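You operate a simulated robot arm through the tools that you are given. There is no shell and no other tool. Be economical: measure what you need, move in short steps, check, and stop when the job is done.

You are at the controls of a simulated two-armed robot. One attempt, no reset.

TASK
Fetch the socket with the smallest size on its label from the lower shelf of the finishing bench and set it on the blue tray. Put the small grey cylinder that says "35" from the lower shelf of the finishing bench on the shelf under the valve bench. Close the test bench drawer. Open the parts drawer. Do these in any order. Set down upright: socket, small grey cylinder.

The check looks at the end state, three seconds after you hand in, the way a careful person would. Anything else that was tipped, shoved, dropped, spilled or broken makes it a failure.

THE ROBOT
Two 7-joint arms with two-finger parallel grippers on one trunk, on a base that drives. Base frame: it is fixed to the floor where the robot stands at the start and does not move with it; the origin is under the middle of the robot, x ahead of it, y to its left, z up. Lengths are in mm, angles in degrees, forces in N, time in s.
The left shoulder is at the start at [60, 143, 701], the right one opposite. With the tool pointing down near the work surface each hand reaches from about 260 to 720 mm from the robot's upright axis, wherever it stands, measured 20 degrees to its own side. Places, roughly: blue tray (13x10x3 cm) [700, -200, 400]; parts drawer [-1200, -2800, 700]; shelf under the valve bench [700, -2900, 300]; test bench drawer [300, 3000, 700]. Payload 1.57 kg a hand.
Tool frame (each hand has its own): the origin (TCP) lies between the finger pads and is the grasp point; the fingertips stand 30 mm ahead of it; z points along the fingers, y is the line along which they close. The gripper opens to 110 mm. The fingers are 24 mm wide and 12 mm thick; the gripper's body (48 by 112 mm) begins 78 mm behind the TCP.
Orientation is that of the tool frame in the base frame, as a unit quaternion [w, x, y, z]. With the fingers straight down and closing along the base's y, the tool's x points along the base's -x, its y along +y and its z along -z.

THE INTERFACE
- The arms move only by the tool step_arm. It takes "left_targets", "right_targets" or both (then of equal length, played together; a hand with none holds still); each is a list that holds one entry, the list of rows, each a list of 7 numbers: the shift along the tool's x, y, z in mm, then the turn, a rotation vector about the tool's x, y, z in rad, then the opening in per cent of the stroke, from 0 (shut) to 100 (fully open). In form: [[[x, y, z, wx, wy, wz, claw], ...]]. A call has 1 to 10 rows; each row shifts and turns the commanded pose from where the row before left it, along the tool's axes as they then stand. Each row takes 0.2 s and may step no farther than 50 mm and 8.6 degrees from the row before; otherwise, or with a gripper value out of range, the whole call is refused. Where a pose cannot be reached the arm comes as near as it can. A force on the tool above 40 N (or 10 N above the force at the start of the call, whichever is more), or a blocked arm, ends the call early, and 0.2 s more pass. The fingers move at their own pace (about 45 mm/s each) and stop on an object; they squeeze with about 39 N. The grip force told is the motor's: it shows also when the fingers shut on nothing. Time passes only in rows, and 0.2 s behind the last, so rows that do not move let the fingers close. It gives the time, the measured TCP pose, the force on the tool (base axes), the opening and the grip force at its end, in the units of the frame above (readings bear some noise), with the torque about the TCP (base axes, N m) and any sound that the robot's microphone picked up.
- Cameras (640 x 400 px; columns grow to the right, rows downward): "scene" is now at [37.2, 13.1, 1300.5]; the picture's right is [0.17, -0.98, 0.00], its down [-0.82, -0.15, -0.55] and it looks along [0.54, 0.10, -0.84] (base axes); focal length 275 px, centre (320, 200). "left" rides on the left gripper at [70, -16, -141] in its tool frame; the picture's right is [0.23, 0.97, 0.00], its down [-0.86, 0.20, -0.48] and it looks along [-0.47, 0.11, 0.88] (tool axes); focal length 222 px, centre (320, 200). "right" rides on the right gripper at [70, 16, -141] in its tool frame; the picture's right is [-0.23, 0.97, 0.00], its down [-0.85, -0.20, -0.48] and it looks along [-0.47, -0.11, 0.88] (tool axes); focal length 222 px, centre (320, 200). There is no depth. A picture from a camera that has moved, and an enlarged one, comes with that camera's place and axes in the base frame and with its lens.
- capture(camera): a new picture of that camera. No time passes.
- move_column(by): slides the trunk up (or, below 0, down) by that many mm; the arms and the scene camera ride with it, the base frame stays. It gives what a move gives, with no picture.
- base_move(legs): drives the robot by 1 to 6 legs, each [ahead, left, turn to the left] in mm, mm and degrees, along the robot's own axes; the way and the turn of a leg run together, so that a leg with both is an arc; at most 1500 mm and 180 degrees a leg. The arms and the cameras ride along, it lands a little off, and it stops where it bumps. It gives what a move gives.
- head_to(pan, tilt): turns the head with the scene camera to pan (to the left, within 86 degrees either way) and tilt (down, from -29 to 69), counted from straight ahead of the robot. It gives what a move gives.
- close_up(camera, box): a new picture of the part [left, top, right, bottom] of that camera's present view, enlarged. No time passes.
- sign_off(): hands the job in; it is judged then, once.

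Work in short steps. Places have to be worked out from the pictures, the camera data and where the tool is seen: move nearer, look again, correct. Check each grasp and each placing, and mend what went wrong. You have 165 turns and 122 pictures in all, those below and enlarged ones among them. Open the grippers and draw the arms clear of the work before you hand the job in, unless the task says otherwise; then end with one line.

The tools are called as name(argument=value, ...) on one line, values as JSON. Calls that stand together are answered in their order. step_arm: Moves the arms, as the interface text tells. Its arguments: {"type":"object","properties":{"left_targets":{"type":"array","items":{"type":"array","items":{"type":"array","items":{"type":"number"}}}},"right_targets":{"type":"array","items":{"type":"array","items":{"type":"array","items":{"type":"number"}}}}},"required":[]} The other tools are called the same way: move_column (by) slides the trunk up or down; base_move (legs) drives the base; head_to (pan, tilt) turns the head that bears the scene camera; capture (camera) takes a picture; close_up (camera, box) takes an enlarged picture of a part of a camera's view; sign_off () hands the job in.

At the start:

```text
time_s: 0.0
left_position: [295.9, 352.7, 662.2]
left_orientation: [0.0, 0.0, 1.0, 0.0]
left_wrist_force: [0.0, 0.0, 0.1]
left_wrist_torque: [-0.02, 0.01, -0.01]
left_gripper_width: 110.1
left_grip_force: 0.0
right_position: [319.4, 21.5, 820.9]
right_orientation: [0.001, 0.0, 1.0, 0.0]
right_wrist_force: [0.2, -0.6, 1.0]
right_wrist_torque: [0.0, 0.01, 0.0]
right_gripper_width: 109.9
right_grip_force: 0.0
trunk travel left (down, up): [-300.0, 290.0]
robot x, y, heading: [0.7, 1.3, 0.0]
head pan, tilt: [10.0, 56.9]
```

scene: 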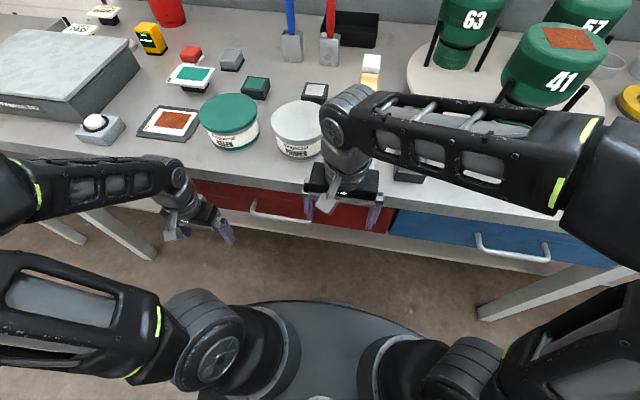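
right: 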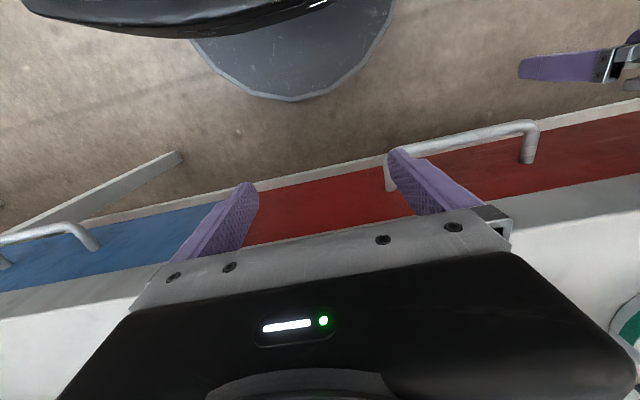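
left: 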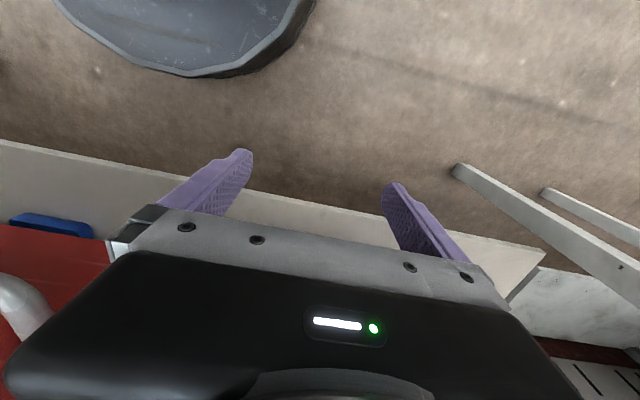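

I see the bench in front; the finishing bench isn't in the list of places, so I look around with the head first.

head_to(pan=80, tilt=10)

capture(camera="scene")

head_to(pan=0, tilt=15)

capture(camera="scene")

head_to(pan=-80, tilt=10)

capture(camera="scene")

```text
time_s: 1.4
left_position: [295.4, 353.5, 663.9]
left_orientation: [0.0, -0.001, 1.0, -0.001]
left_wrist_force: [0.4, 0.0, 1.2]
left_wrist_torque: [-0.02, 0.02, -0.04]
left_gripper_width: 109.9
left_grip_force: 0.2
right_position: [318.2, 20.8, 822.3]
right_orientation: [0.0, 0.001, 1.0, 0.0]
right_wrist_force: [0.0, 0.2, -1.3]
right_wrist_torque: [0.01, 0.01, 0.0]
right_gripper_width: 110.0
right_grip_force: 0.0
trunk travel left (down, up): [-300.0, 290.0]
robot x, y, heading: [1.0, -1.8, -0.3]
head pan, tilt: [80.0, 10.0]
```

```text
118 pictures are left
camera scene: at [-15.6, 92.4, 1371.2], right [0.98, -0.17, 0.0], down [-0.03, -0.17, -0.98], along [0.17, 0.97, -0.17], focal length 275 px, centre (320, 200)
```

scene: 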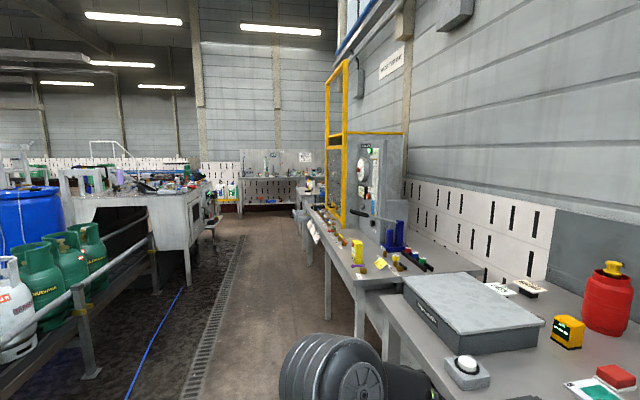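

```text
time_s: 2.9
left_position: [296.3, 352.9, 663.3]
left_orientation: [0.0, 0.001, 1.0, 0.0]
left_wrist_force: [-0.2, 0.7, 0.4]
left_wrist_torque: [-0.04, -0.02, -0.02]
left_gripper_width: 110.0
left_grip_force: 0.1
right_position: [318.6, 21.6, 821.0]
right_orientation: [0.0, 0.0, 1.0, 0.001]
right_wrist_force: [0.2, 0.0, 0.3]
right_wrist_torque: [-0.04, -0.03, 0.03]
right_gripper_width: 109.8
right_grip_force: 0.0
trunk travel left (down, up): [-300.0, 290.0]
robot x, y, heading: [4.2, 3.6, -0.1]
head pan, tilt: [0.0, 15.0]
```

```text
117 pictures are left
camera scene: at [61.6, 0.9, 1363.1], right [0.0, -1.0, 0.0], down [-0.26, 0.0, -0.97], along [0.97, 0.0, -0.26], focal length 275 px, centre (320, 200)
```

scene: 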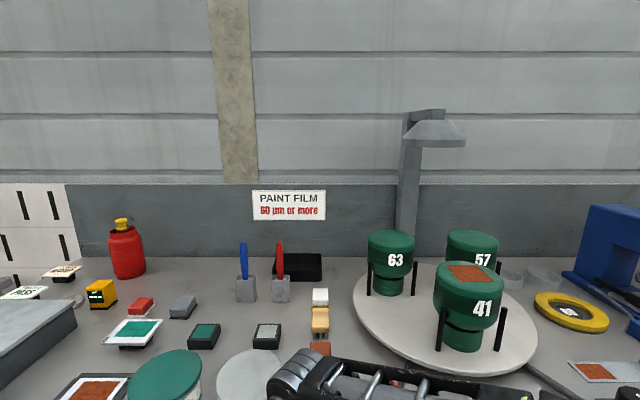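

```text
time_s: 4.5
left_position: [295.6, 353.1, 663.2]
left_orientation: [0.0, 0.0, 1.0, 0.001]
left_wrist_force: [-0.6, -0.3, -0.1]
left_wrist_torque: [0.0, 0.01, 0.01]
left_gripper_width: 109.8
left_grip_force: 0.0
right_position: [318.7, 20.0, 822.5]
right_orientation: [0.0, 0.0, 1.0, 0.0]
right_wrist_force: [-0.4, -0.6, 0.0]
right_wrist_torque: [-0.01, 0.0, 0.01]
right_gripper_width: 110.3
right_grip_force: 0.0
trunk travel left (down, up): [-300.0, 290.0]
robot x, y, heading: [2.0, 0.5, 0.0]
head pan, tilt: [-80.0, 10.0]
```

```text
116 pictures are left
camera scene: at [-15.6, -90.7, 1371.2], right [-0.98, -0.17, 0.0], down [-0.03, 0.17, -0.98], along [0.17, -0.97, -0.17], focal length 275 px, centre (320, 200)
```

scene: 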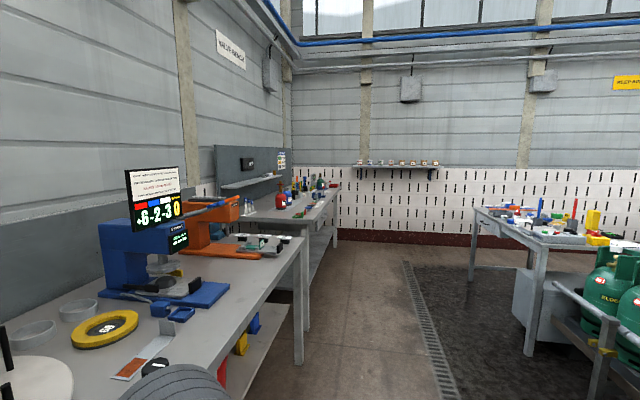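

The signs over the benches are small; I enlarge them to find out which bench is which.

close_up(camera="scene", box=[180, 10, 380, 240])

close_up(camera="scene", box=[460, 60, 640, 300])

head_to(pan=86, tilt=5)

close_up(camera="scene", box=[160, 30, 460, 240])

```text
1.74 times, centred on (280, 125) of scene
camera zoom: at [-15.6, -90.7, 1371.2], right [-0.98, -0.17, 0.0], down [-0.03, 0.17, -0.98], along [0.17, -0.97, -0.17], focal length 478 px, centre (390, 330)
```

zoom: 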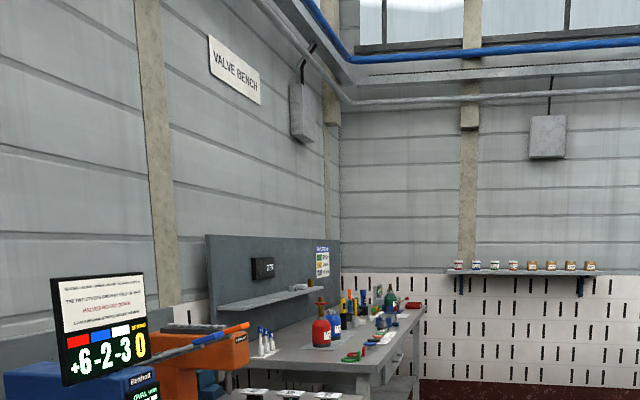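

```text
1.67 times, centred on (550, 180) of scene
camera zoom: at [-15.6, -90.7, 1371.2], right [-0.98, -0.17, 0.0], down [-0.03, 0.17, -0.98], along [0.17, -0.97, -0.17], focal length 458 px, centre (-63, 233)
```

zoom: 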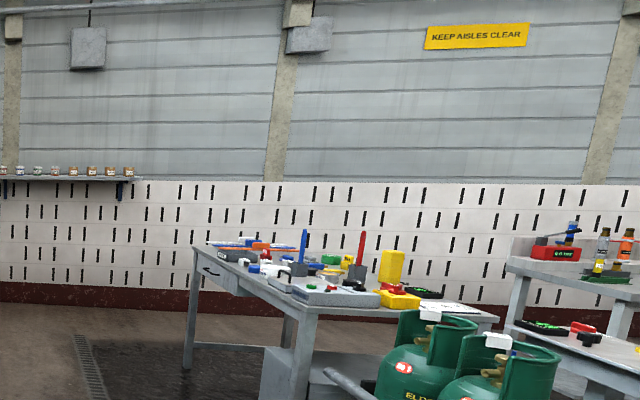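

```text
time_s: 7.0
left_position: [296.5, 352.7, 661.8]
left_orientation: [0.0, 0.001, 1.0, 0.001]
left_wrist_force: [0.0, 0.6, -0.3]
left_wrist_torque: [0.01, -0.01, -0.03]
left_gripper_width: 110.2
left_grip_force: 0.1
right_position: [318.5, 20.6, 821.2]
right_orientation: [0.0, 0.0, 1.0, 0.0]
right_wrist_force: [-0.1, -0.1, -0.1]
right_wrist_torque: [0.0, 0.01, -0.03]
right_gripper_width: 109.9
right_grip_force: 0.1
trunk travel left (down, up): [-300.0, 290.0]
robot x, y, heading: [0.8, -3.3, -0.3]
head pan, tilt: [85.9, 5.0]
```

```text
1.90 times, centred on (310, 135) of scene
camera zoom: at [-25.3, 92.5, 1379.3], right [1.0, -0.07, 0.0], down [-0.01, -0.09, -1.0], along [0.07, 0.99, -0.09], focal length 523 px, centre (339, 324)
```

zoom: 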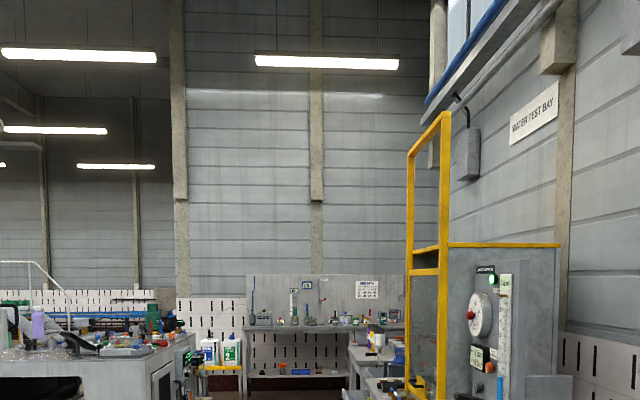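

Valve bench is to the right (+x wall), parts table behind right, test bench to the left. I back up 500 mm and look at the front bench and below it.

base_move(legs=[[-500, 0, 0]])

head_to(pan=0, tilt=40)

capture(camera="scene")

```text
time_s: 9.9
left_position: [-201.7, 353.0, 662.5]
left_orientation: [0.0, -0.001, 1.0, -0.001]
left_wrist_force: [-0.5, -1.1, -0.5]
left_wrist_torque: [-0.04, 0.02, 0.02]
left_gripper_width: 109.9
left_grip_force: 0.0
right_position: [-178.6, 21.2, 822.3]
right_orientation: [0.001, -0.001, 1.0, 0.0]
right_wrist_force: [-0.9, -0.4, -0.3]
right_wrist_torque: [-0.02, -0.04, 0.0]
right_gripper_width: 110.0
right_grip_force: 0.0
trunk travel left (down, up): [-300.0, 290.0]
robot x, y, heading: [-498.7, -2.1, -0.1]
head pan, tilt: [85.9, 5.0]
```

```text
time_s: 11.5
left_position: [-200.6, 352.7, 662.5]
left_orientation: [0.0, -0.001, 1.0, 0.0]
left_wrist_force: [0.0, -0.6, -0.4]
left_wrist_torque: [0.0, 0.02, -0.01]
left_gripper_width: 109.9
left_grip_force: 0.1
right_position: [-178.2, 21.0, 821.2]
right_orientation: [0.0, -0.002, 1.0, 0.0]
right_wrist_force: [0.4, 0.4, 0.0]
right_wrist_torque: [0.05, 0.0, 0.03]
right_gripper_width: 110.0
right_grip_force: 0.0
trunk travel left (down, up): [-300.0, 290.0]
robot x, y, heading: [-496.5, -0.8, -0.0]
head pan, tilt: [0.0, 40.0]
```

```text
112 pictures are left
camera scene: at [-443.5, 0.5, 1323.5], right [0.0, -1.0, 0.0], down [-0.64, 0.0, -0.77], along [0.77, 0.0, -0.64], focal length 275 px, centre (320, 200)
```

scene: 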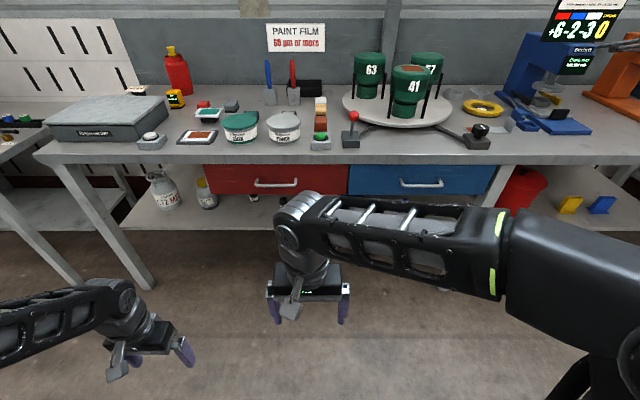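

The bench has a lower shelf behind/below the drawers. I lower the trunk to look under it.

move_column(by=-290)

head_to(pan=0, tilt=25)

capture(camera="scene")

```text
time_s: 14.4
left_position: [-201.1, 353.7, 372.7]
left_orientation: [0.0, -0.001, 1.0, -0.001]
left_wrist_force: [0.3, -0.2, -0.3]
left_wrist_torque: [0.02, -0.02, 0.01]
left_gripper_width: 109.9
left_grip_force: 0.0
right_position: [-178.1, 20.9, 532.1]
right_orientation: [0.0, -0.001, 1.0, 0.0]
right_wrist_force: [-0.2, 0.6, -0.1]
right_wrist_torque: [0.0, 0.03, 0.0]
right_gripper_width: 109.9
right_grip_force: 0.0
trunk travel left (down, up): [-10.0, 580.0]
robot x, y, heading: [-495.8, -0.1, -0.0]
head pan, tilt: [0.0, 40.0]
```

```text
time_s: 15.2
left_position: [-201.0, 352.5, 373.5]
left_orientation: [0.0, -0.001, 1.0, 0.0]
left_wrist_force: [0.4, 0.5, 0.2]
left_wrist_torque: [-0.04, 0.02, 0.0]
left_gripper_width: 110.1
left_grip_force: 0.1
right_position: [-179.4, 20.5, 532.3]
right_orientation: [0.001, 0.0, 1.0, 0.0]
right_wrist_force: [0.0, 0.1, -0.2]
right_wrist_torque: [0.01, -0.03, 0.0]
right_gripper_width: 110.0
right_grip_force: 0.0
trunk travel left (down, up): [-10.0, 580.0]
robot x, y, heading: [-497.7, -0.4, 0.1]
head pan, tilt: [0.0, 25.0]
```

```text
111 pictures are left
camera scene: at [-436.4, 0.5, 1056.8], right [0.0, -1.0, 0.0], down [-0.42, 0.0, -0.91], along [0.91, 0.0, -0.42], focal length 275 px, centre (320, 200)
```

scene: 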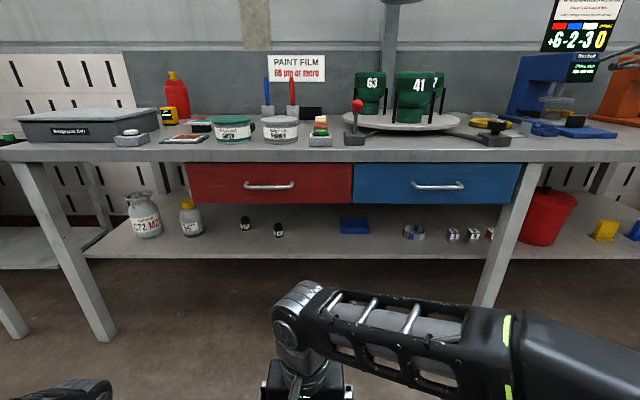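

On the lower shelf I see small items and a blue thing (tray?). Zoom in on it.

close_up(camera="scene", box=[225, 195, 385, 255])

close_up(camera="scene", box=[375, 195, 535, 265])

```text
4.00 times, centred on (305, 225) of scene
camera zoom: at [-436.4, 0.5, 1056.8], right [0.0, -1.0, 0.0], down [-0.42, 0.0, -0.91], along [0.91, 0.0, -0.42], focal length 1099 px, centre (380, 100)
```

zoom: 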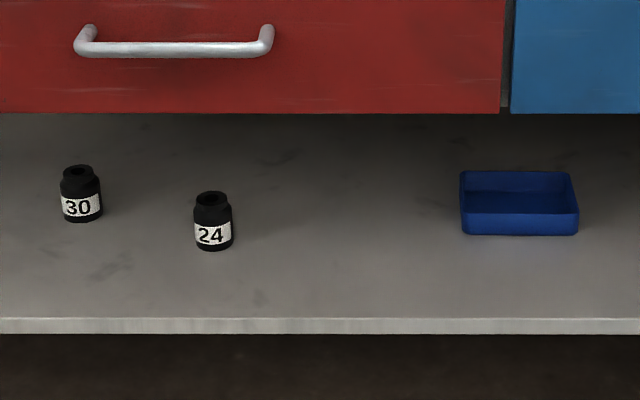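

```text
4.00 times, centred on (455, 230) of scene
camera zoom: at [-436.4, 0.5, 1056.8], right [0.0, -1.0, 0.0], down [-0.42, 0.0, -0.91], along [0.91, 0.0, -0.42], focal length 1099 px, centre (-220, 80)
```

zoom: 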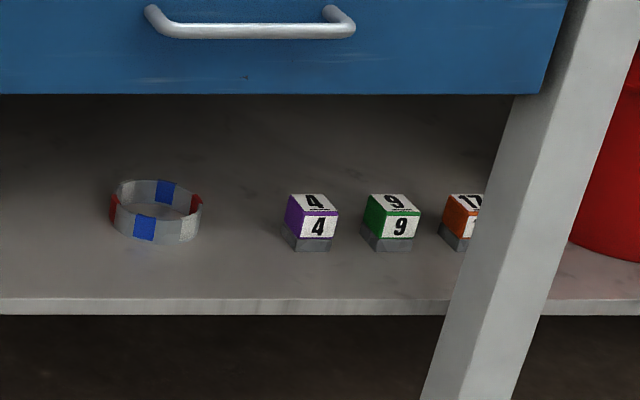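

Sockets 30 and 24 plus the blue tray (≈[680,-160]) are seen; the "35" grey cylinder isn't. I back up some more for a deeper view beneath the drawers, and sweep left/right.

base_move(legs=[[-200, 0, 0]])

head_to(pan=20, tilt=20)

close_up(camera="scene", box=[0, 130, 400, 330])

head_to(pan=-25, tilt=20)

close_up(camera="scene", box=[120, 130, 520, 330])

```text
time_s: 16.8
left_position: [-398.6, 352.7, 373.2]
left_orientation: [0.0, 0.0, 1.0, 0.0]
left_wrist_force: [-0.1, 0.1, -0.7]
left_wrist_torque: [0.0, -0.02, 0.0]
left_gripper_width: 110.0
left_grip_force: 0.1
right_position: [-377.7, 19.4, 532.4]
right_orientation: [0.0, -0.001, 1.0, 0.0]
right_wrist_force: [0.5, -1.3, -0.4]
right_wrist_torque: [-0.01, 0.0, -0.01]
right_gripper_width: 110.1
right_grip_force: 0.0
trunk travel left (down, up): [-10.0, 580.0]
robot x, y, heading: [-696.5, 1.1, 0.0]
head pan, tilt: [0.0, 25.0]
```

```text
time_s: 17.6
left_position: [-399.3, 352.0, 372.8]
left_orientation: [0.0, 0.0, 1.0, 0.0]
left_wrist_force: [1.0, -0.8, 0.0]
left_wrist_torque: [0.03, -0.01, 0.05]
left_gripper_width: 110.0
left_grip_force: 0.1
right_position: [-378.5, 20.5, 531.4]
right_orientation: [0.0, 0.0, 1.0, 0.0]
right_wrist_force: [-0.1, 0.3, 0.0]
right_wrist_torque: [-0.03, 0.0, -0.01]
right_gripper_width: 110.0
right_grip_force: 0.1
trunk travel left (down, up): [-10.0, 580.0]
robot x, y, heading: [-700.1, 1.1, -0.2]
head pan, tilt: [20.0, 20.0]
```

```text
1.60 times, centred on (200, 230) of scene
camera zoom: at [-640.4, 31.9, 1064.9], right [0.34, -0.94, 0.0], down [-0.32, -0.12, -0.94], along [0.88, 0.32, -0.34], focal length 440 px, centre (512, 152)
```

zoom: 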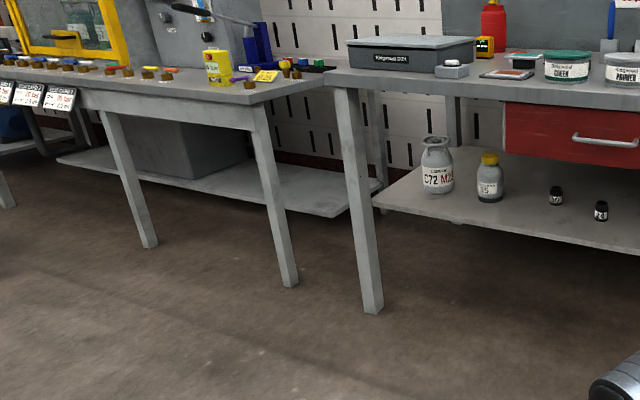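

```text
time_s: 18.8
left_position: [-399.9, 352.1, 372.0]
left_orientation: [0.0, 0.0, 1.0, -0.001]
left_wrist_force: [-0.5, 0.0, -0.9]
left_wrist_torque: [-0.03, 0.03, 0.0]
left_gripper_width: 109.8
left_grip_force: 0.1
right_position: [-376.9, 20.4, 530.9]
right_orientation: [0.0, 0.0, 1.0, 0.0]
right_wrist_force: [-0.1, -0.6, -0.1]
right_wrist_torque: [0.04, 0.0, 0.03]
right_gripper_width: 110.1
right_grip_force: 0.0
trunk travel left (down, up): [-10.0, 580.0]
robot x, y, heading: [-695.4, -0.7, 0.1]
head pan, tilt: [-25.0, 20.0]
```

```text
1.60 times, centred on (320, 230) of scene
camera zoom: at [-643.6, -39.1, 1064.9], right [-0.42, -0.91, 0.0], down [-0.31, 0.14, -0.94], along [0.85, -0.4, -0.34], focal length 440 px, centre (320, 152)
```

zoom: 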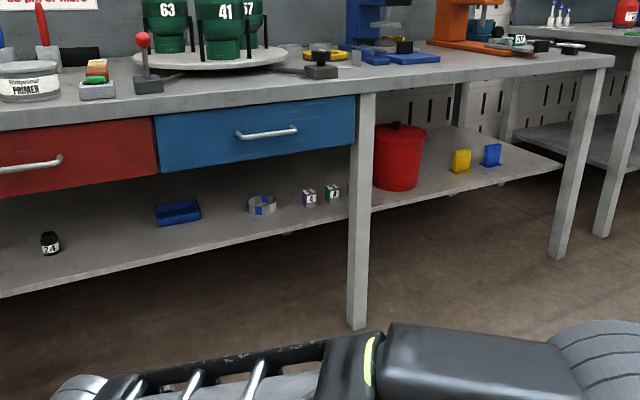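

A tiny light spot near the shelf edge by the flask deserves a closer look; also check around the bucket and the leg.

close_up(camera="scene", box=[290, 190, 450, 260])

head_to(pan=15, tilt=20)

close_up(camera="scene", box=[200, 190, 400, 300])

```text
4.00 times, centred on (370, 225) of scene
camera zoom: at [-643.6, -39.1, 1064.9], right [-0.42, -0.91, 0.0], down [-0.31, 0.14, -0.94], along [0.85, -0.4, -0.34], focal length 1099 px, centre (120, 100)
```

zoom: 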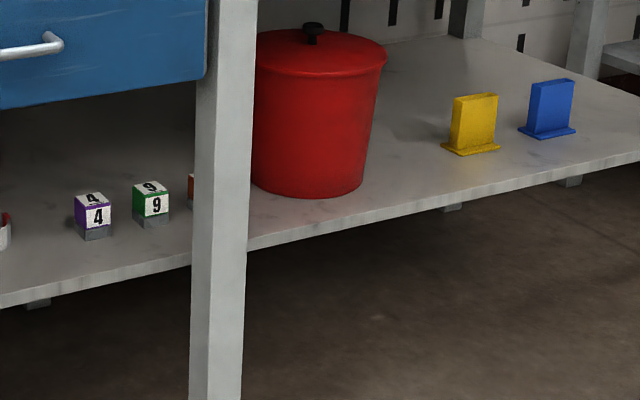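

```text
time_s: 19.8
left_position: [-399.4, 351.2, 372.0]
left_orientation: [0.0, 0.0, 1.0, 0.0]
left_wrist_force: [0.9, 0.6, -0.2]
left_wrist_torque: [0.01, 0.0, -0.02]
left_gripper_width: 109.9
left_grip_force: 0.1
right_position: [-376.2, 19.2, 532.1]
right_orientation: [-0.001, 0.0, 1.0, 0.0]
right_wrist_force: [-0.7, -0.1, 0.6]
right_wrist_torque: [-0.02, -0.01, 0.01]
right_gripper_width: 109.8
right_grip_force: 0.0
trunk travel left (down, up): [-10.0, 580.0]
robot x, y, heading: [-696.8, -3.1, -0.2]
head pan, tilt: [15.0, 20.0]
```

```text
3.20 times, centred on (300, 245) of scene
camera zoom: at [-638.0, 24.2, 1064.9], right [0.26, -0.97, 0.0], down [-0.33, -0.09, -0.94], along [0.91, 0.24, -0.34], focal length 879 px, centre (384, 56)
```

zoom: 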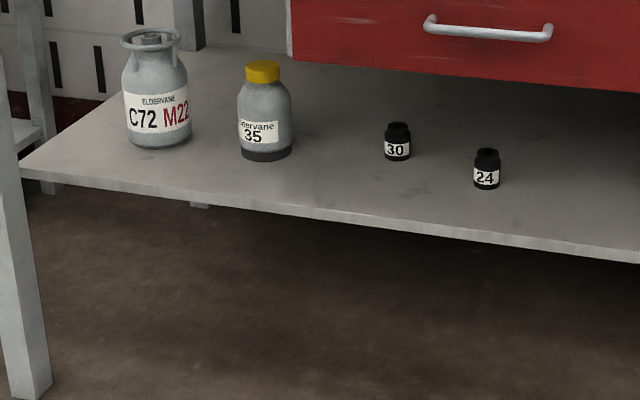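

The grey "35" is the small gas cylinder with the yellow cap at ≈[650,575], and socket "24" is at ≈[610,184]. First I pitch the right hand 45° forward, staying clear of the bench.

step_arm(right_targets=[[[0, 0, 0, 0, -0.131, 0, 100], [0, 0, 0, 0, -0.131, 0, 100], [0, 0, 0, 0, -0.131, 0, 100], [0, 0, 0, 0, -0.131, 0, 100], [0, 0, 0, 0, -0.131, 0, 100], [0, 0, 0, 0, -0.131, 0, 100]]])

capture(camera="right")

head_to(pan=0, tilt=30)

capture(camera="scene")

```text
time_s: 21.2
left_position: [-400.2, 351.9, 372.5]
left_orientation: [0.0, 0.0, 1.0, 0.0]
left_wrist_force: [0.3, -0.4, -0.1]
left_wrist_torque: [0.02, 0.0, 0.01]
left_gripper_width: 110.0
left_grip_force: 0.0
right_position: [-376.3, 19.2, 531.8]
right_orientation: [0.384, 0.0, 0.923, 0.0]
right_wrist_force: [-0.1, -0.5, 0.1]
right_wrist_torque: [0.01, -0.01, 0.0]
right_gripper_width: 109.9
right_grip_force: 0.0
trunk travel left (down, up): [-10.0, 580.0]
robot x, y, heading: [-695.2, -0.1, 0.1]
head pan, tilt: [15.0, 20.0]
```

```text
104 pictures are left
camera right: at [-527.5, 35.8, 581.9], right [0.16, 0.97, 0.16], down [0.26, -0.2, 0.94], along [0.95, -0.11, -0.29], focal length 222 px, centre (320, 200)
```

right: 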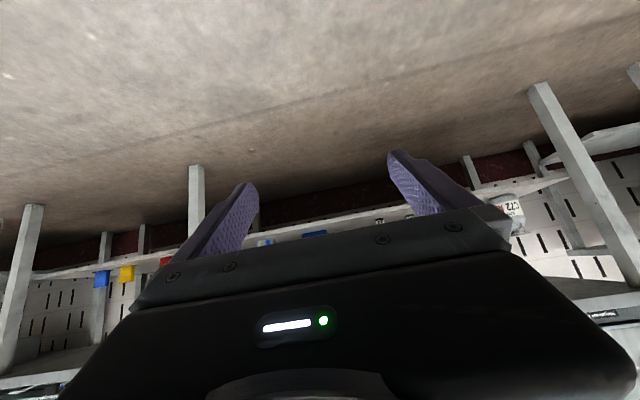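

```text
time_s: 22.0
left_position: [-399.7, 352.9, 372.7]
left_orientation: [0.0, 0.0, 1.0, 0.0]
left_wrist_force: [0.8, -0.9, 0.9]
left_wrist_torque: [-0.02, 0.0, 0.02]
left_gripper_width: 109.9
left_grip_force: 0.0
right_position: [-377.0, 20.1, 533.1]
right_orientation: [0.383, 0.001, 0.924, 0.0]
right_wrist_force: [-0.2, 0.3, 0.2]
right_wrist_torque: [0.02, -0.01, 0.01]
right_gripper_width: 109.9
right_grip_force: 0.1
trunk travel left (down, up): [-10.0, 580.0]
robot x, y, heading: [-697.3, 3.3, 0.1]
head pan, tilt: [0.0, 30.0]
```

```text
103 pictures are left
camera scene: at [-637.5, 0.2, 1048.9], right [0.0, -1.0, 0.0], down [-0.5, 0.0, -0.87], along [0.87, 0.0, -0.5], focal length 275 px, centre (320, 200)
```

scene: 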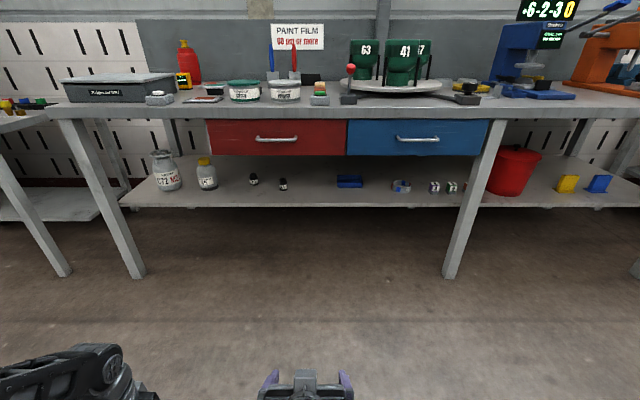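

Clear view. Now I drive to put the right hand in line with socket 24 (robot y≈290, x≈-300).

base_move(legs=[[0, 270, 0], [400, 0, 0]])

head_to(pan=0, tilt=35)

capture(camera="scene")

capture(camera="right")

```text
time_s: 26.0
left_position: [-2.1, 623.5, 372.3]
left_orientation: [0.0, -0.002, 1.0, 0.0]
left_wrist_force: [-0.3, 0.9, -0.8]
left_wrist_torque: [0.01, 0.0, 0.0]
left_gripper_width: 110.0
left_grip_force: 0.1
right_position: [22.0, 292.1, 531.7]
right_orientation: [0.384, -0.001, 0.923, 0.0]
right_wrist_force: [0.5, 0.7, 0.0]
right_wrist_torque: [0.01, 0.01, 0.0]
right_gripper_width: 110.2
right_grip_force: 0.1
trunk travel left (down, up): [-10.0, 580.0]
robot x, y, heading: [-297.4, 269.2, 0.3]
head pan, tilt: [0.0, 30.0]
```

```text
time_s: 26.7
left_position: [-1.7, 624.1, 373.5]
left_orientation: [0.0, -0.002, 1.0, 0.0]
left_wrist_force: [0.5, 0.1, 1.0]
left_wrist_torque: [0.0, 0.0, 0.02]
left_gripper_width: 109.7
left_grip_force: 0.0
right_position: [21.2, 291.8, 531.8]
right_orientation: [0.384, -0.001, 0.923, 0.0]
right_wrist_force: [0.2, 0.7, 0.9]
right_wrist_torque: [0.01, 0.01, 0.01]
right_gripper_width: 110.1
right_grip_force: 0.1
trunk travel left (down, up): [-10.0, 580.0]
robot x, y, heading: [-297.7, 272.1, 0.1]
head pan, tilt: [0.0, 35.0]
```

```text
102 pictures are left
camera scene: at [-240.6, 270.9, 1041.1], right [0.0, -1.0, 0.0], down [-0.57, 0.0, -0.82], along [0.82, 0.0, -0.57], focal length 275 px, centre (320, 200)
```

scene: 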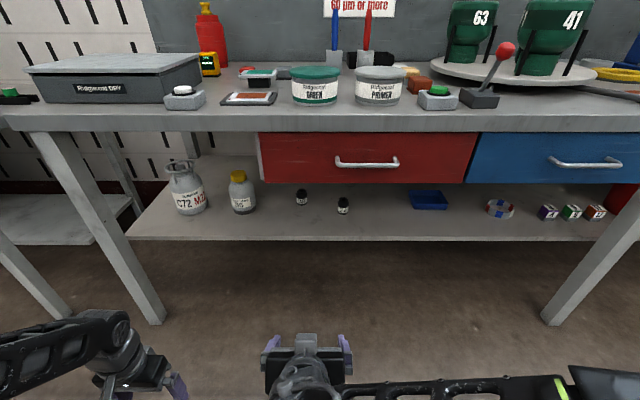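

```text
101 pictures are left
camera right: at [-128.3, 306.9, 582.1], right [0.16, 0.97, 0.16], down [0.27, -0.2, 0.94], along [0.95, -0.11, -0.29], focal length 222 px, centre (320, 200)
```

right: 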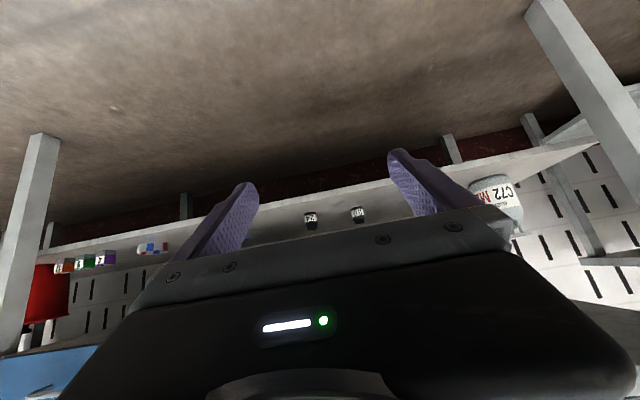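

Socket 24 works out at ≈[618,183], shelf z≈385–395. I extend the right hand forward, sideways and down while still clear of the bench.

step_arm(right_targets=[[[-19.7, -15.5, 36.9, 0, 0, 0, 100], [-19.7, -15.5, 36.9, 0, 0, 0, 100], [-19.7, -15.5, 36.9, 0, 0, 0, 100], [-19.7, -15.5, 36.9, 0, 0, 0, 100], [-19.7, -15.5, 36.9, 0, 0, 0, 100], [-19.7, -15.5, 36.9, 0, 0, 0, 100], [-19.7, -15.5, 36.9, 0, 0, 0, 100]]])

capture(camera="scene")

capture(camera="right")

```text
time_s: 28.3
left_position: [-1.3, 624.3, 372.5]
left_orientation: [0.0, -0.002, 1.0, -0.001]
left_wrist_force: [0.4, 0.1, 0.3]
left_wrist_torque: [0.0, -0.03, 0.0]
left_gripper_width: 109.9
left_grip_force: 0.2
right_position: [305.0, 183.5, 447.9]
right_orientation: [0.383, -0.002, 0.924, 0.001]
right_wrist_force: [-1.2, 0.3, -0.4]
right_wrist_torque: [0.02, 0.0, 0.04]
right_gripper_width: 110.0
right_grip_force: 0.0
trunk travel left (down, up): [-10.0, 580.0]
robot x, y, heading: [-295.0, 272.6, 0.1]
head pan, tilt: [0.0, 35.0]
```

```text
100 pictures are left
camera scene: at [-240.8, 270.9, 1041.1], right [0.0, -1.0, 0.0], down [-0.57, 0.0, -0.82], along [0.82, 0.0, -0.57], focal length 275 px, centre (320, 200)
```

scene: 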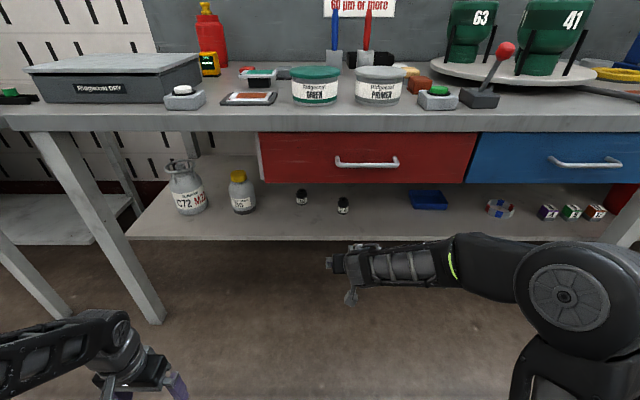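

```text
99 pictures are left
camera right: at [153.8, 199.1, 497.4], right [0.16, 0.97, 0.16], down [0.27, -0.2, 0.94], along [0.95, -0.11, -0.29], focal length 222 px, centre (320, 200)
```

right: 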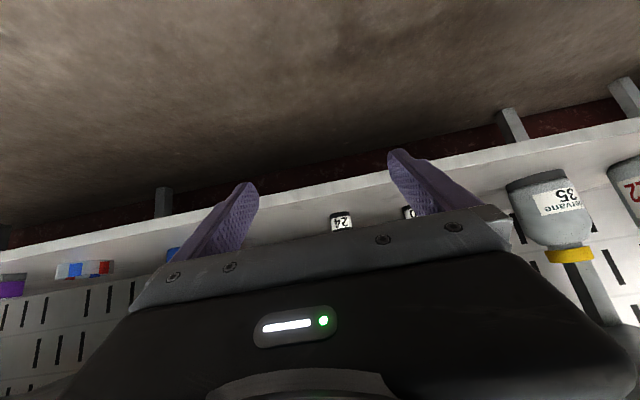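

Now extend a bit more (elbow straightens) and keep the height, staying just short of the shelf edge.

step_arm(right_targets=[[[-24, 0, 29, 0, 0, 0, 100], [-24, 0, 29, 0, 0, 0, 100], [-24, 0, 29, 0, 0, 0, 100]]])

close_up(camera="scene", box=[220, 160, 540, 360])

close_up(camera="right", box=[220, 120, 480, 280])

```text
time_s: 29.1
left_position: [-0.6, 624.2, 373.2]
left_orientation: [0.0, -0.001, 1.0, 0.0]
left_wrist_force: [0.1, -0.2, 0.5]
left_wrist_torque: [-0.01, -0.01, -0.01]
left_gripper_width: 109.9
left_grip_force: 0.0
right_position: [415.7, 182.1, 435.7]
right_orientation: [0.384, -0.001, 0.923, 0.0]
right_wrist_force: [0.3, -0.2, 1.2]
right_wrist_torque: [0.01, 0.05, -0.01]
right_gripper_width: 110.1
right_grip_force: 0.0
trunk travel left (down, up): [-10.0, 580.0]
robot x, y, heading: [-296.7, 270.5, 0.3]
head pan, tilt: [0.0, 35.0]
```

```text
2.00 times, centred on (380, 260) of scene
camera zoom: at [-240.7, 270.8, 1041.1], right [0.0, -1.0, 0.0], down [-0.57, 0.0, -0.82], along [0.82, 0.0, -0.57], focal length 549 px, centre (200, 80)
```

zoom: 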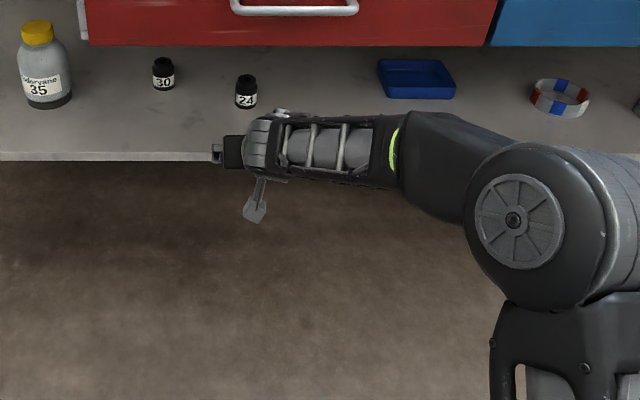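

```text
2.46 times, centred on (350, 200) of right
camera zoom: at [264.8, 198.0, 485.7], right [0.16, 0.97, 0.16], down [0.27, -0.2, 0.94], along [0.95, -0.11, -0.29], focal length 547 px, centre (246, 200)
```

zoom: 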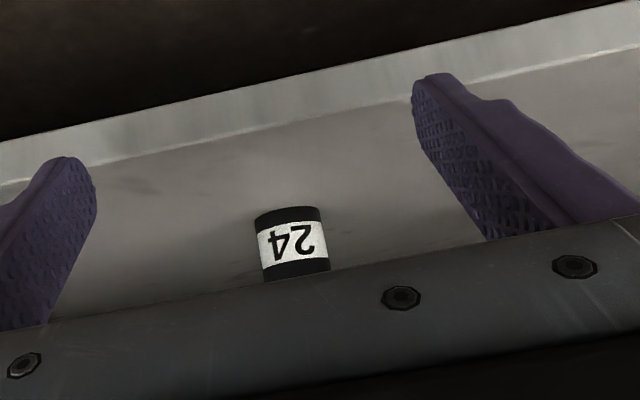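

Socket y≈184 matches the hand's y. I drive 120 mm ahead and check clearances.

base_move(legs=[[120, 0, 0]])

close_up(camera="right", box=[220, 120, 480, 280])

head_to(pan=-20, tilt=50)

capture(camera="scene")

```text
time_s: 30.3
left_position: [117.8, 624.1, 373.1]
left_orientation: [0.0, -0.002, 1.0, 0.0]
left_wrist_force: [0.9, -0.4, 0.8]
left_wrist_torque: [0.01, 0.0, 0.01]
left_gripper_width: 109.9
left_grip_force: 0.1
right_position: [535.3, 183.2, 435.7]
right_orientation: [0.383, -0.002, 0.924, 0.002]
right_wrist_force: [0.1, -0.4, 0.1]
right_wrist_torque: [0.01, 0.0, -0.01]
right_gripper_width: 110.1
right_grip_force: 0.2
trunk travel left (down, up): [-10.0, 580.0]
robot x, y, heading: [-179.3, 271.8, 0.1]
head pan, tilt: [0.0, 35.0]
```

```text
2.46 times, centred on (350, 200) of right
camera zoom: at [384.1, 198.8, 485.6], right [0.16, 0.97, 0.16], down [0.27, -0.2, 0.94], along [0.95, -0.11, -0.29], focal length 547 px, centre (246, 200)
```

zoom: 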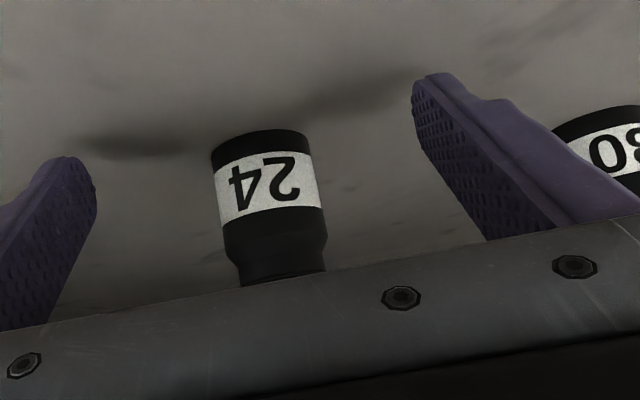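

```text
time_s: 31.1
left_position: [117.9, 624.3, 373.5]
left_orientation: [0.0, -0.002, 1.0, 0.0]
left_wrist_force: [0.5, 0.1, -0.7]
left_wrist_torque: [0.02, -0.05, -0.01]
left_gripper_width: 110.1
left_grip_force: 0.2
right_position: [533.5, 183.3, 436.0]
right_orientation: [0.383, -0.001, 0.924, 0.001]
right_wrist_force: [0.4, -0.5, 0.1]
right_wrist_torque: [-0.01, 0.02, 0.04]
right_gripper_width: 109.9
right_grip_force: 0.1
trunk travel left (down, up): [-10.0, 580.0]
robot x, y, heading: [-177.6, 269.3, 0.2]
head pan, tilt: [-20.0, 50.0]
```

```text
95 pictures are left
camera scene: at [-136.4, 244.9, 1019.4], right [-0.34, -0.94, 0.0], down [-0.72, 0.26, -0.64], along [0.61, -0.22, -0.77], focal length 275 px, centre (320, 200)
```

scene: 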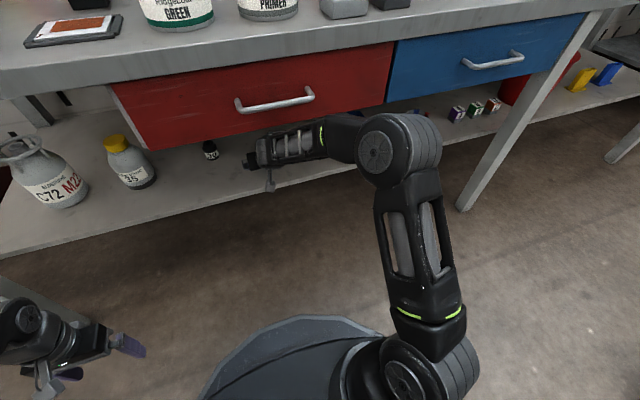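

Socket centre triangulates to ≈[620,185], shelf z≈395. I move the hand 85 mm forward and close.

step_arm(right_targets=[[[-20, 0.5, 20, 0, 0, 0, 100], [-20, 0.5, 20, 0, 0, 0, 100], [-20, 0.5, 20, 0, 0, 0, 100], [0, 0, 0, 0, 0, 0, 100]]])

capture(camera="right")

```text
time_s: 31.8
left_position: [111.2, 622.0, 375.6]
left_orientation: [0.004, 0.003, 1.0, 0.0]
left_wrist_force: [0.1, -0.8, 0.6]
left_wrist_torque: [-0.01, 0.0, -0.01]
left_gripper_width: 110.0
left_grip_force: 0.1
right_position: [575.3, 194.3, 429.2]
right_orientation: [0.377, -0.013, 0.926, 0.006]
right_wrist_force: [-5.8, -12.2, 83.3]
right_wrist_torque: [0.44, -0.88, -2.34]
right_gripper_width: 98.2
right_grip_force: 0.0
trunk travel left (down, up): [-10.0, 580.0]
robot x, y, heading: [-188.6, 270.0, -0.4]
head pan, tilt: [-20.0, 50.0]
stopped in row 3 (right hand): the force on the tool passed its limit (the readings are from after the stop); the commanded pose is now the measured one
```

```text
94 pictures are left
camera right: at [423.9, 205.3, 481.8], right [0.14, 0.98, 0.16], down [0.28, -0.19, 0.94], along [0.95, -0.08, -0.3], focal length 222 px, centre (320, 200)
```

right: 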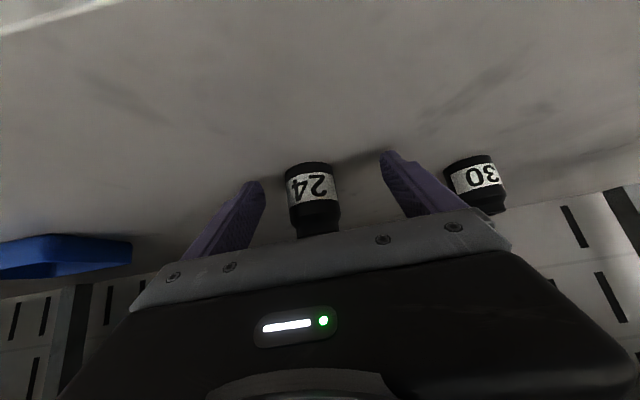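

Contact pushing up (83 N): the fingertips probably touched the shelf. I lift 20 mm and recheck the reading.

step_arm(right_targets=[[[-14, 0, -14, 0, 0, 0, 100], [0, 0, 0, 0, 0, 0, 100], [0, 0, 0, 0, 0, 0, 100]]])

capture(camera="right")

capture(camera="scene")

```text
time_s: 32.1
left_position: [112.3, 620.8, 374.0]
left_orientation: [0.002, 0.003, 1.0, 0.0]
left_wrist_force: [0.2, 0.0, 0.2]
left_wrist_torque: [-0.03, -0.02, 0.0]
left_gripper_width: 109.9
left_grip_force: 0.0
right_position: [573.5, 193.6, 429.7]
right_orientation: [0.377, -0.014, 0.926, 0.005]
right_wrist_force: [-3.1, -16.2, 61.5]
right_wrist_torque: [1.3, -0.55, -0.8]
right_gripper_width: 98.5
right_grip_force: 0.1
trunk travel left (down, up): [-10.0, 580.0]
robot x, y, heading: [-186.1, 267.6, -0.5]
head pan, tilt: [-20.0, 50.0]
stopped in row 1 (right hand): the force on the tool passed its limit (the readings are from after the stop); the commanded pose is now the measured one
```

```text
93 pictures are left
camera right: at [423.9, 205.1, 481.7], right [0.13, 0.98, 0.16], down [0.28, -0.19, 0.94], along [0.95, -0.08, -0.3], focal length 222 px, centre (320, 200)
```

right: 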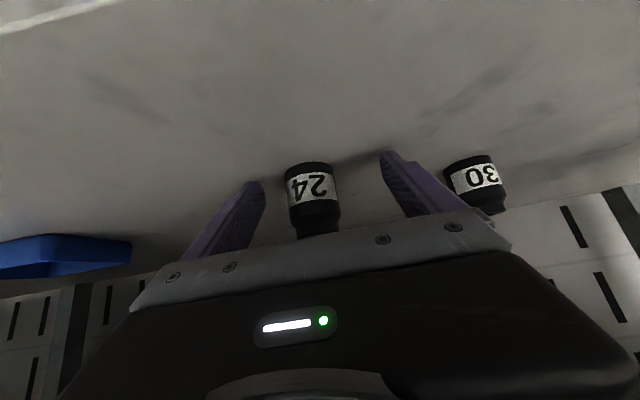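

```text
92 pictures are left
camera scene: at [-148.9, 243.9, 1019.6], right [-0.35, -0.94, 0.0], down [-0.72, 0.27, -0.65], along [0.61, -0.22, -0.76], focal length 275 px, centre (320, 200)
```

scene: 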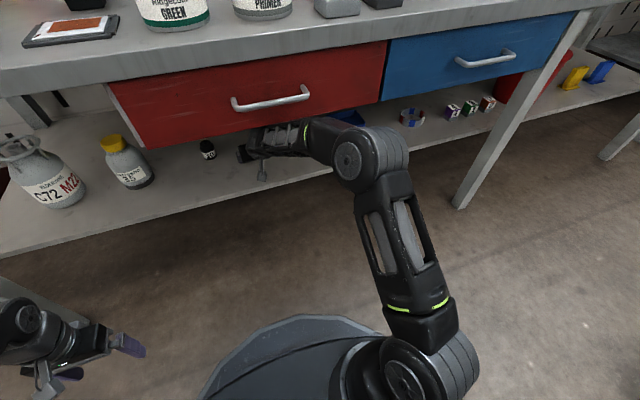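

The forearm looks squeezed under the drawer edge while the fingertips press the shelf. I retreat the hand along the way it came.

step_arm(right_targets=[[[12, 0, -16, 0, 0, 0, 100], [12, 0, -16, 0, 0, 0, 100]]])

```text
time_s: 32.3
left_position: [112.4, 620.4, 373.3]
left_orientation: [0.0, 0.002, 1.0, 0.0]
left_wrist_force: [-0.1, -0.2, 0.3]
left_wrist_torque: [0.04, -0.01, 0.02]
left_gripper_width: 110.1
left_grip_force: 0.1
right_position: [573.2, 193.0, 428.3]
right_orientation: [0.378, -0.014, 0.926, 0.005]
right_wrist_force: [-6.5, -13.0, 30.7]
right_wrist_torque: [1.17, -0.13, 0.59]
right_gripper_width: 99.0
right_grip_force: 0.1
trunk travel left (down, up): [-10.0, 580.0]
robot x, y, heading: [-186.0, 266.3, -0.4]
head pan, tilt: [-20.0, 50.0]
stopped in row 1 (right hand): the force on the tool passed its limit (the readings are from after the stop); the commanded pose is now the measured one
```

Force is down to 31 N. Continue retreating, horizontally back.

step_arm(right_targets=[[[0, 0, 0, 0, 0, 0, 100], [7, 0, -9, 0, 0, 0, 100], [14, 0, -16, 0, 0, 0, 100], [14, 0, -16, 0, 0, 0, 100]]])

```text
time_s: 33.3
left_position: [111.9, 621.8, 372.8]
left_orientation: [0.0, 0.002, 1.0, 0.0]
left_wrist_force: [0.0, -0.5, 0.4]
left_wrist_torque: [0.02, 0.04, 0.04]
left_gripper_width: 110.1
left_grip_force: 0.0
right_position: [520.0, 192.1, 431.1]
right_orientation: [0.374, -0.014, 0.927, 0.005]
right_wrist_force: [0.2, -0.8, -0.9]
right_wrist_torque: [-0.02, 0.01, 0.0]
right_gripper_width: 110.1
right_grip_force: 0.1
trunk travel left (down, up): [-10.0, 580.0]
robot x, y, heading: [-184.5, 268.2, -0.3]
head pan, tilt: [-20.0, 50.0]
```

Free again. The steep 45° pitch put the wrist against the drawer's underside; I flatten the pitch to ≈28° here and realign y, z.

step_arm(right_targets=[[[0, -4, 0, 0, -0.145, 0, 100], [-4, -3, -1, 0, -0.145, 0, 100], [0, 0, 0, 0, 0, 0, 100]]])

capture(camera="right")

capture(camera="scene")

```text
time_s: 34.1
left_position: [112.6, 620.3, 373.7]
left_orientation: [0.0, 0.003, 1.0, 0.0]
left_wrist_force: [0.4, 0.0, 1.2]
left_wrist_torque: [0.0, -0.02, -0.03]
left_gripper_width: 110.1
left_grip_force: 0.0
right_position: [522.5, 184.8, 435.6]
right_orientation: [0.506, -0.011, 0.862, 0.006]
right_wrist_force: [-0.3, 0.4, 0.0]
right_wrist_torque: [-0.01, 0.0, 0.0]
right_gripper_width: 109.9
right_grip_force: 0.1
trunk travel left (down, up): [-10.0, 580.0]
robot x, y, heading: [-185.5, 269.4, -0.3]
head pan, tilt: [-20.0, 50.0]
```

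```text
91 pictures are left
camera right: at [363.5, 196.0, 443.3], right [0.08, 0.98, 0.2], down [0.0, -0.2, 0.98], along [1.0, -0.08, -0.02], focal length 222 px, centre (320, 200)
```

right: 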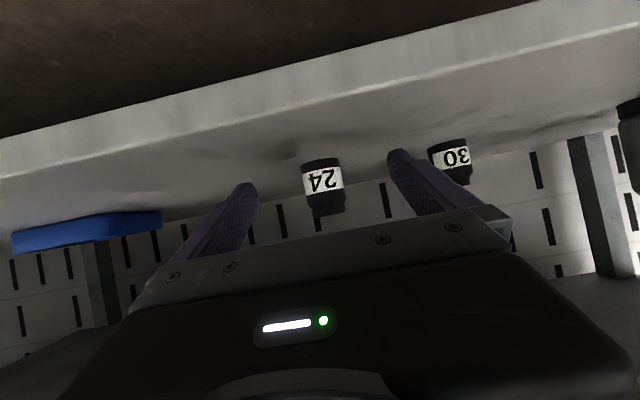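

```text
90 pictures are left
camera scene: at [-145.1, 244.1, 1019.3], right [-0.35, -0.94, 0.0], down [-0.72, 0.27, -0.64], along [0.6, -0.22, -0.77], focal length 275 px, centre (320, 200)
```

scene: 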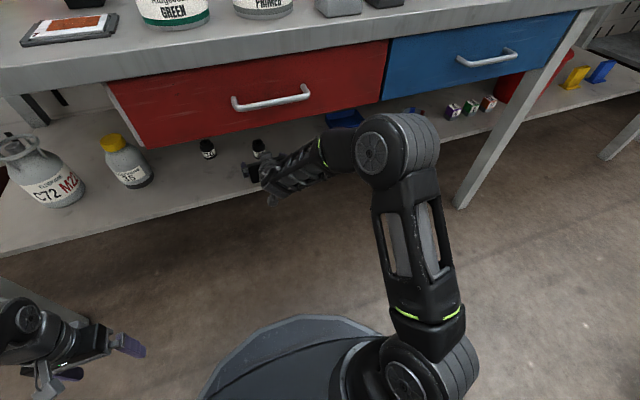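

No further sockets hide behind. Now forward 98 mm in four small rows at 28° pitch.

step_arm(right_targets=[[[-12, 0, 21.4, 0, 0, 0, 100], [-12, 0, 21.4, 0, 0, 0, 100], [-12, 0, 21.4, 0, 0, 0, 100], [-12, 0, 21.4, 0, 0, 0, 100]]])

capture(camera="right")

```text
time_s: 35.1
left_position: [113.0, 620.6, 373.5]
left_orientation: [0.0, 0.003, 1.0, 0.0]
left_wrist_force: [-1.4, -0.9, -0.4]
left_wrist_torque: [0.02, -0.01, 0.02]
left_gripper_width: 110.2
left_grip_force: 0.1
right_position: [622.1, 188.6, 437.2]
right_orientation: [0.507, -0.013, 0.862, 0.007]
right_wrist_force: [-0.3, 0.0, 0.1]
right_wrist_torque: [-0.01, 0.01, 0.0]
right_gripper_width: 110.2
right_grip_force: 0.0
trunk travel left (down, up): [-10.0, 580.0]
robot x, y, heading: [-183.4, 270.8, -0.3]
head pan, tilt: [-20.0, 50.0]
```

```text
89 pictures are left
camera right: at [462.2, 199.3, 444.0], right [0.08, 0.98, 0.2], down [0.0, -0.2, 0.98], along [1.0, -0.08, -0.02], focal length 222 px, centre (320, 200)
```

right: 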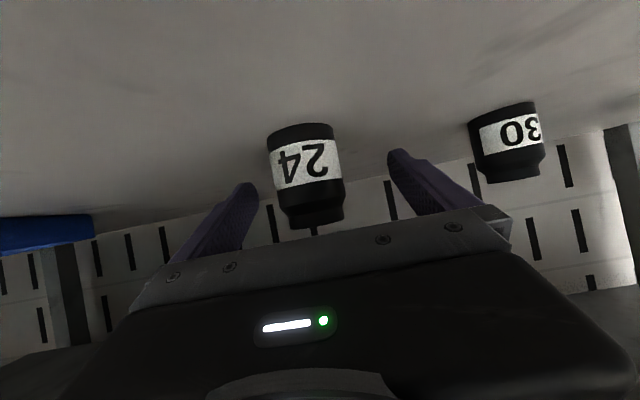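

TCP x is right at the socket centre; y is about 8 mm off. I shift and close.

step_arm(right_targets=[[[0, -8, 0, 0, 0, 0, 100], [0, 0, 0, 0, 0, 0, 0], [0, 0, 0, 0, 0, 0, 0], [0, 0, 0, 0, 0, 0, 0], [0, 0, 0, 0, 0, 0, 0], [0, 0, 0, 0, 0, 0, 0]]])

capture(camera="right")

```text
time_s: 36.5
left_position: [112.7, 620.0, 373.5]
left_orientation: [-0.001, 0.003, 1.0, 0.0]
left_wrist_force: [0.0, -0.8, 0.0]
left_wrist_torque: [0.0, -0.03, -0.01]
left_gripper_width: 110.0
left_grip_force: 0.0
right_position: [620.6, 180.4, 436.4]
right_orientation: [0.507, -0.013, 0.862, 0.008]
right_wrist_force: [-1.3, 1.0, 0.7]
right_wrist_torque: [0.04, 0.01, -0.03]
right_gripper_width: 40.9
right_grip_force: 21.3
trunk travel left (down, up): [-10.0, 580.0]
robot x, y, heading: [-184.0, 269.0, -0.3]
head pan, tilt: [-20.0, 50.0]
```

```text
88 pictures are left
camera right: at [462.3, 191.5, 443.8], right [0.08, 0.98, 0.2], down [0.0, -0.2, 0.98], along [1.0, -0.08, -0.02], focal length 222 px, centre (320, 200)
```

right: 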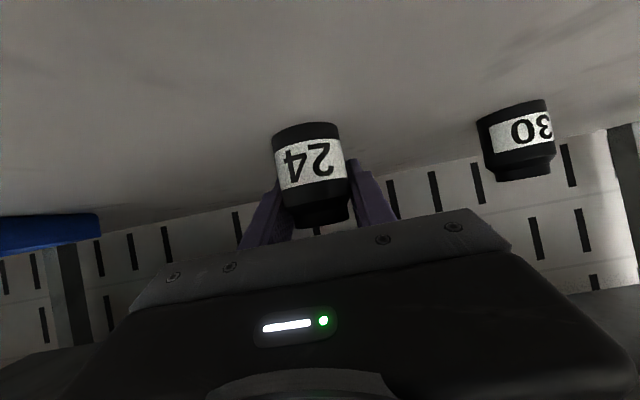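

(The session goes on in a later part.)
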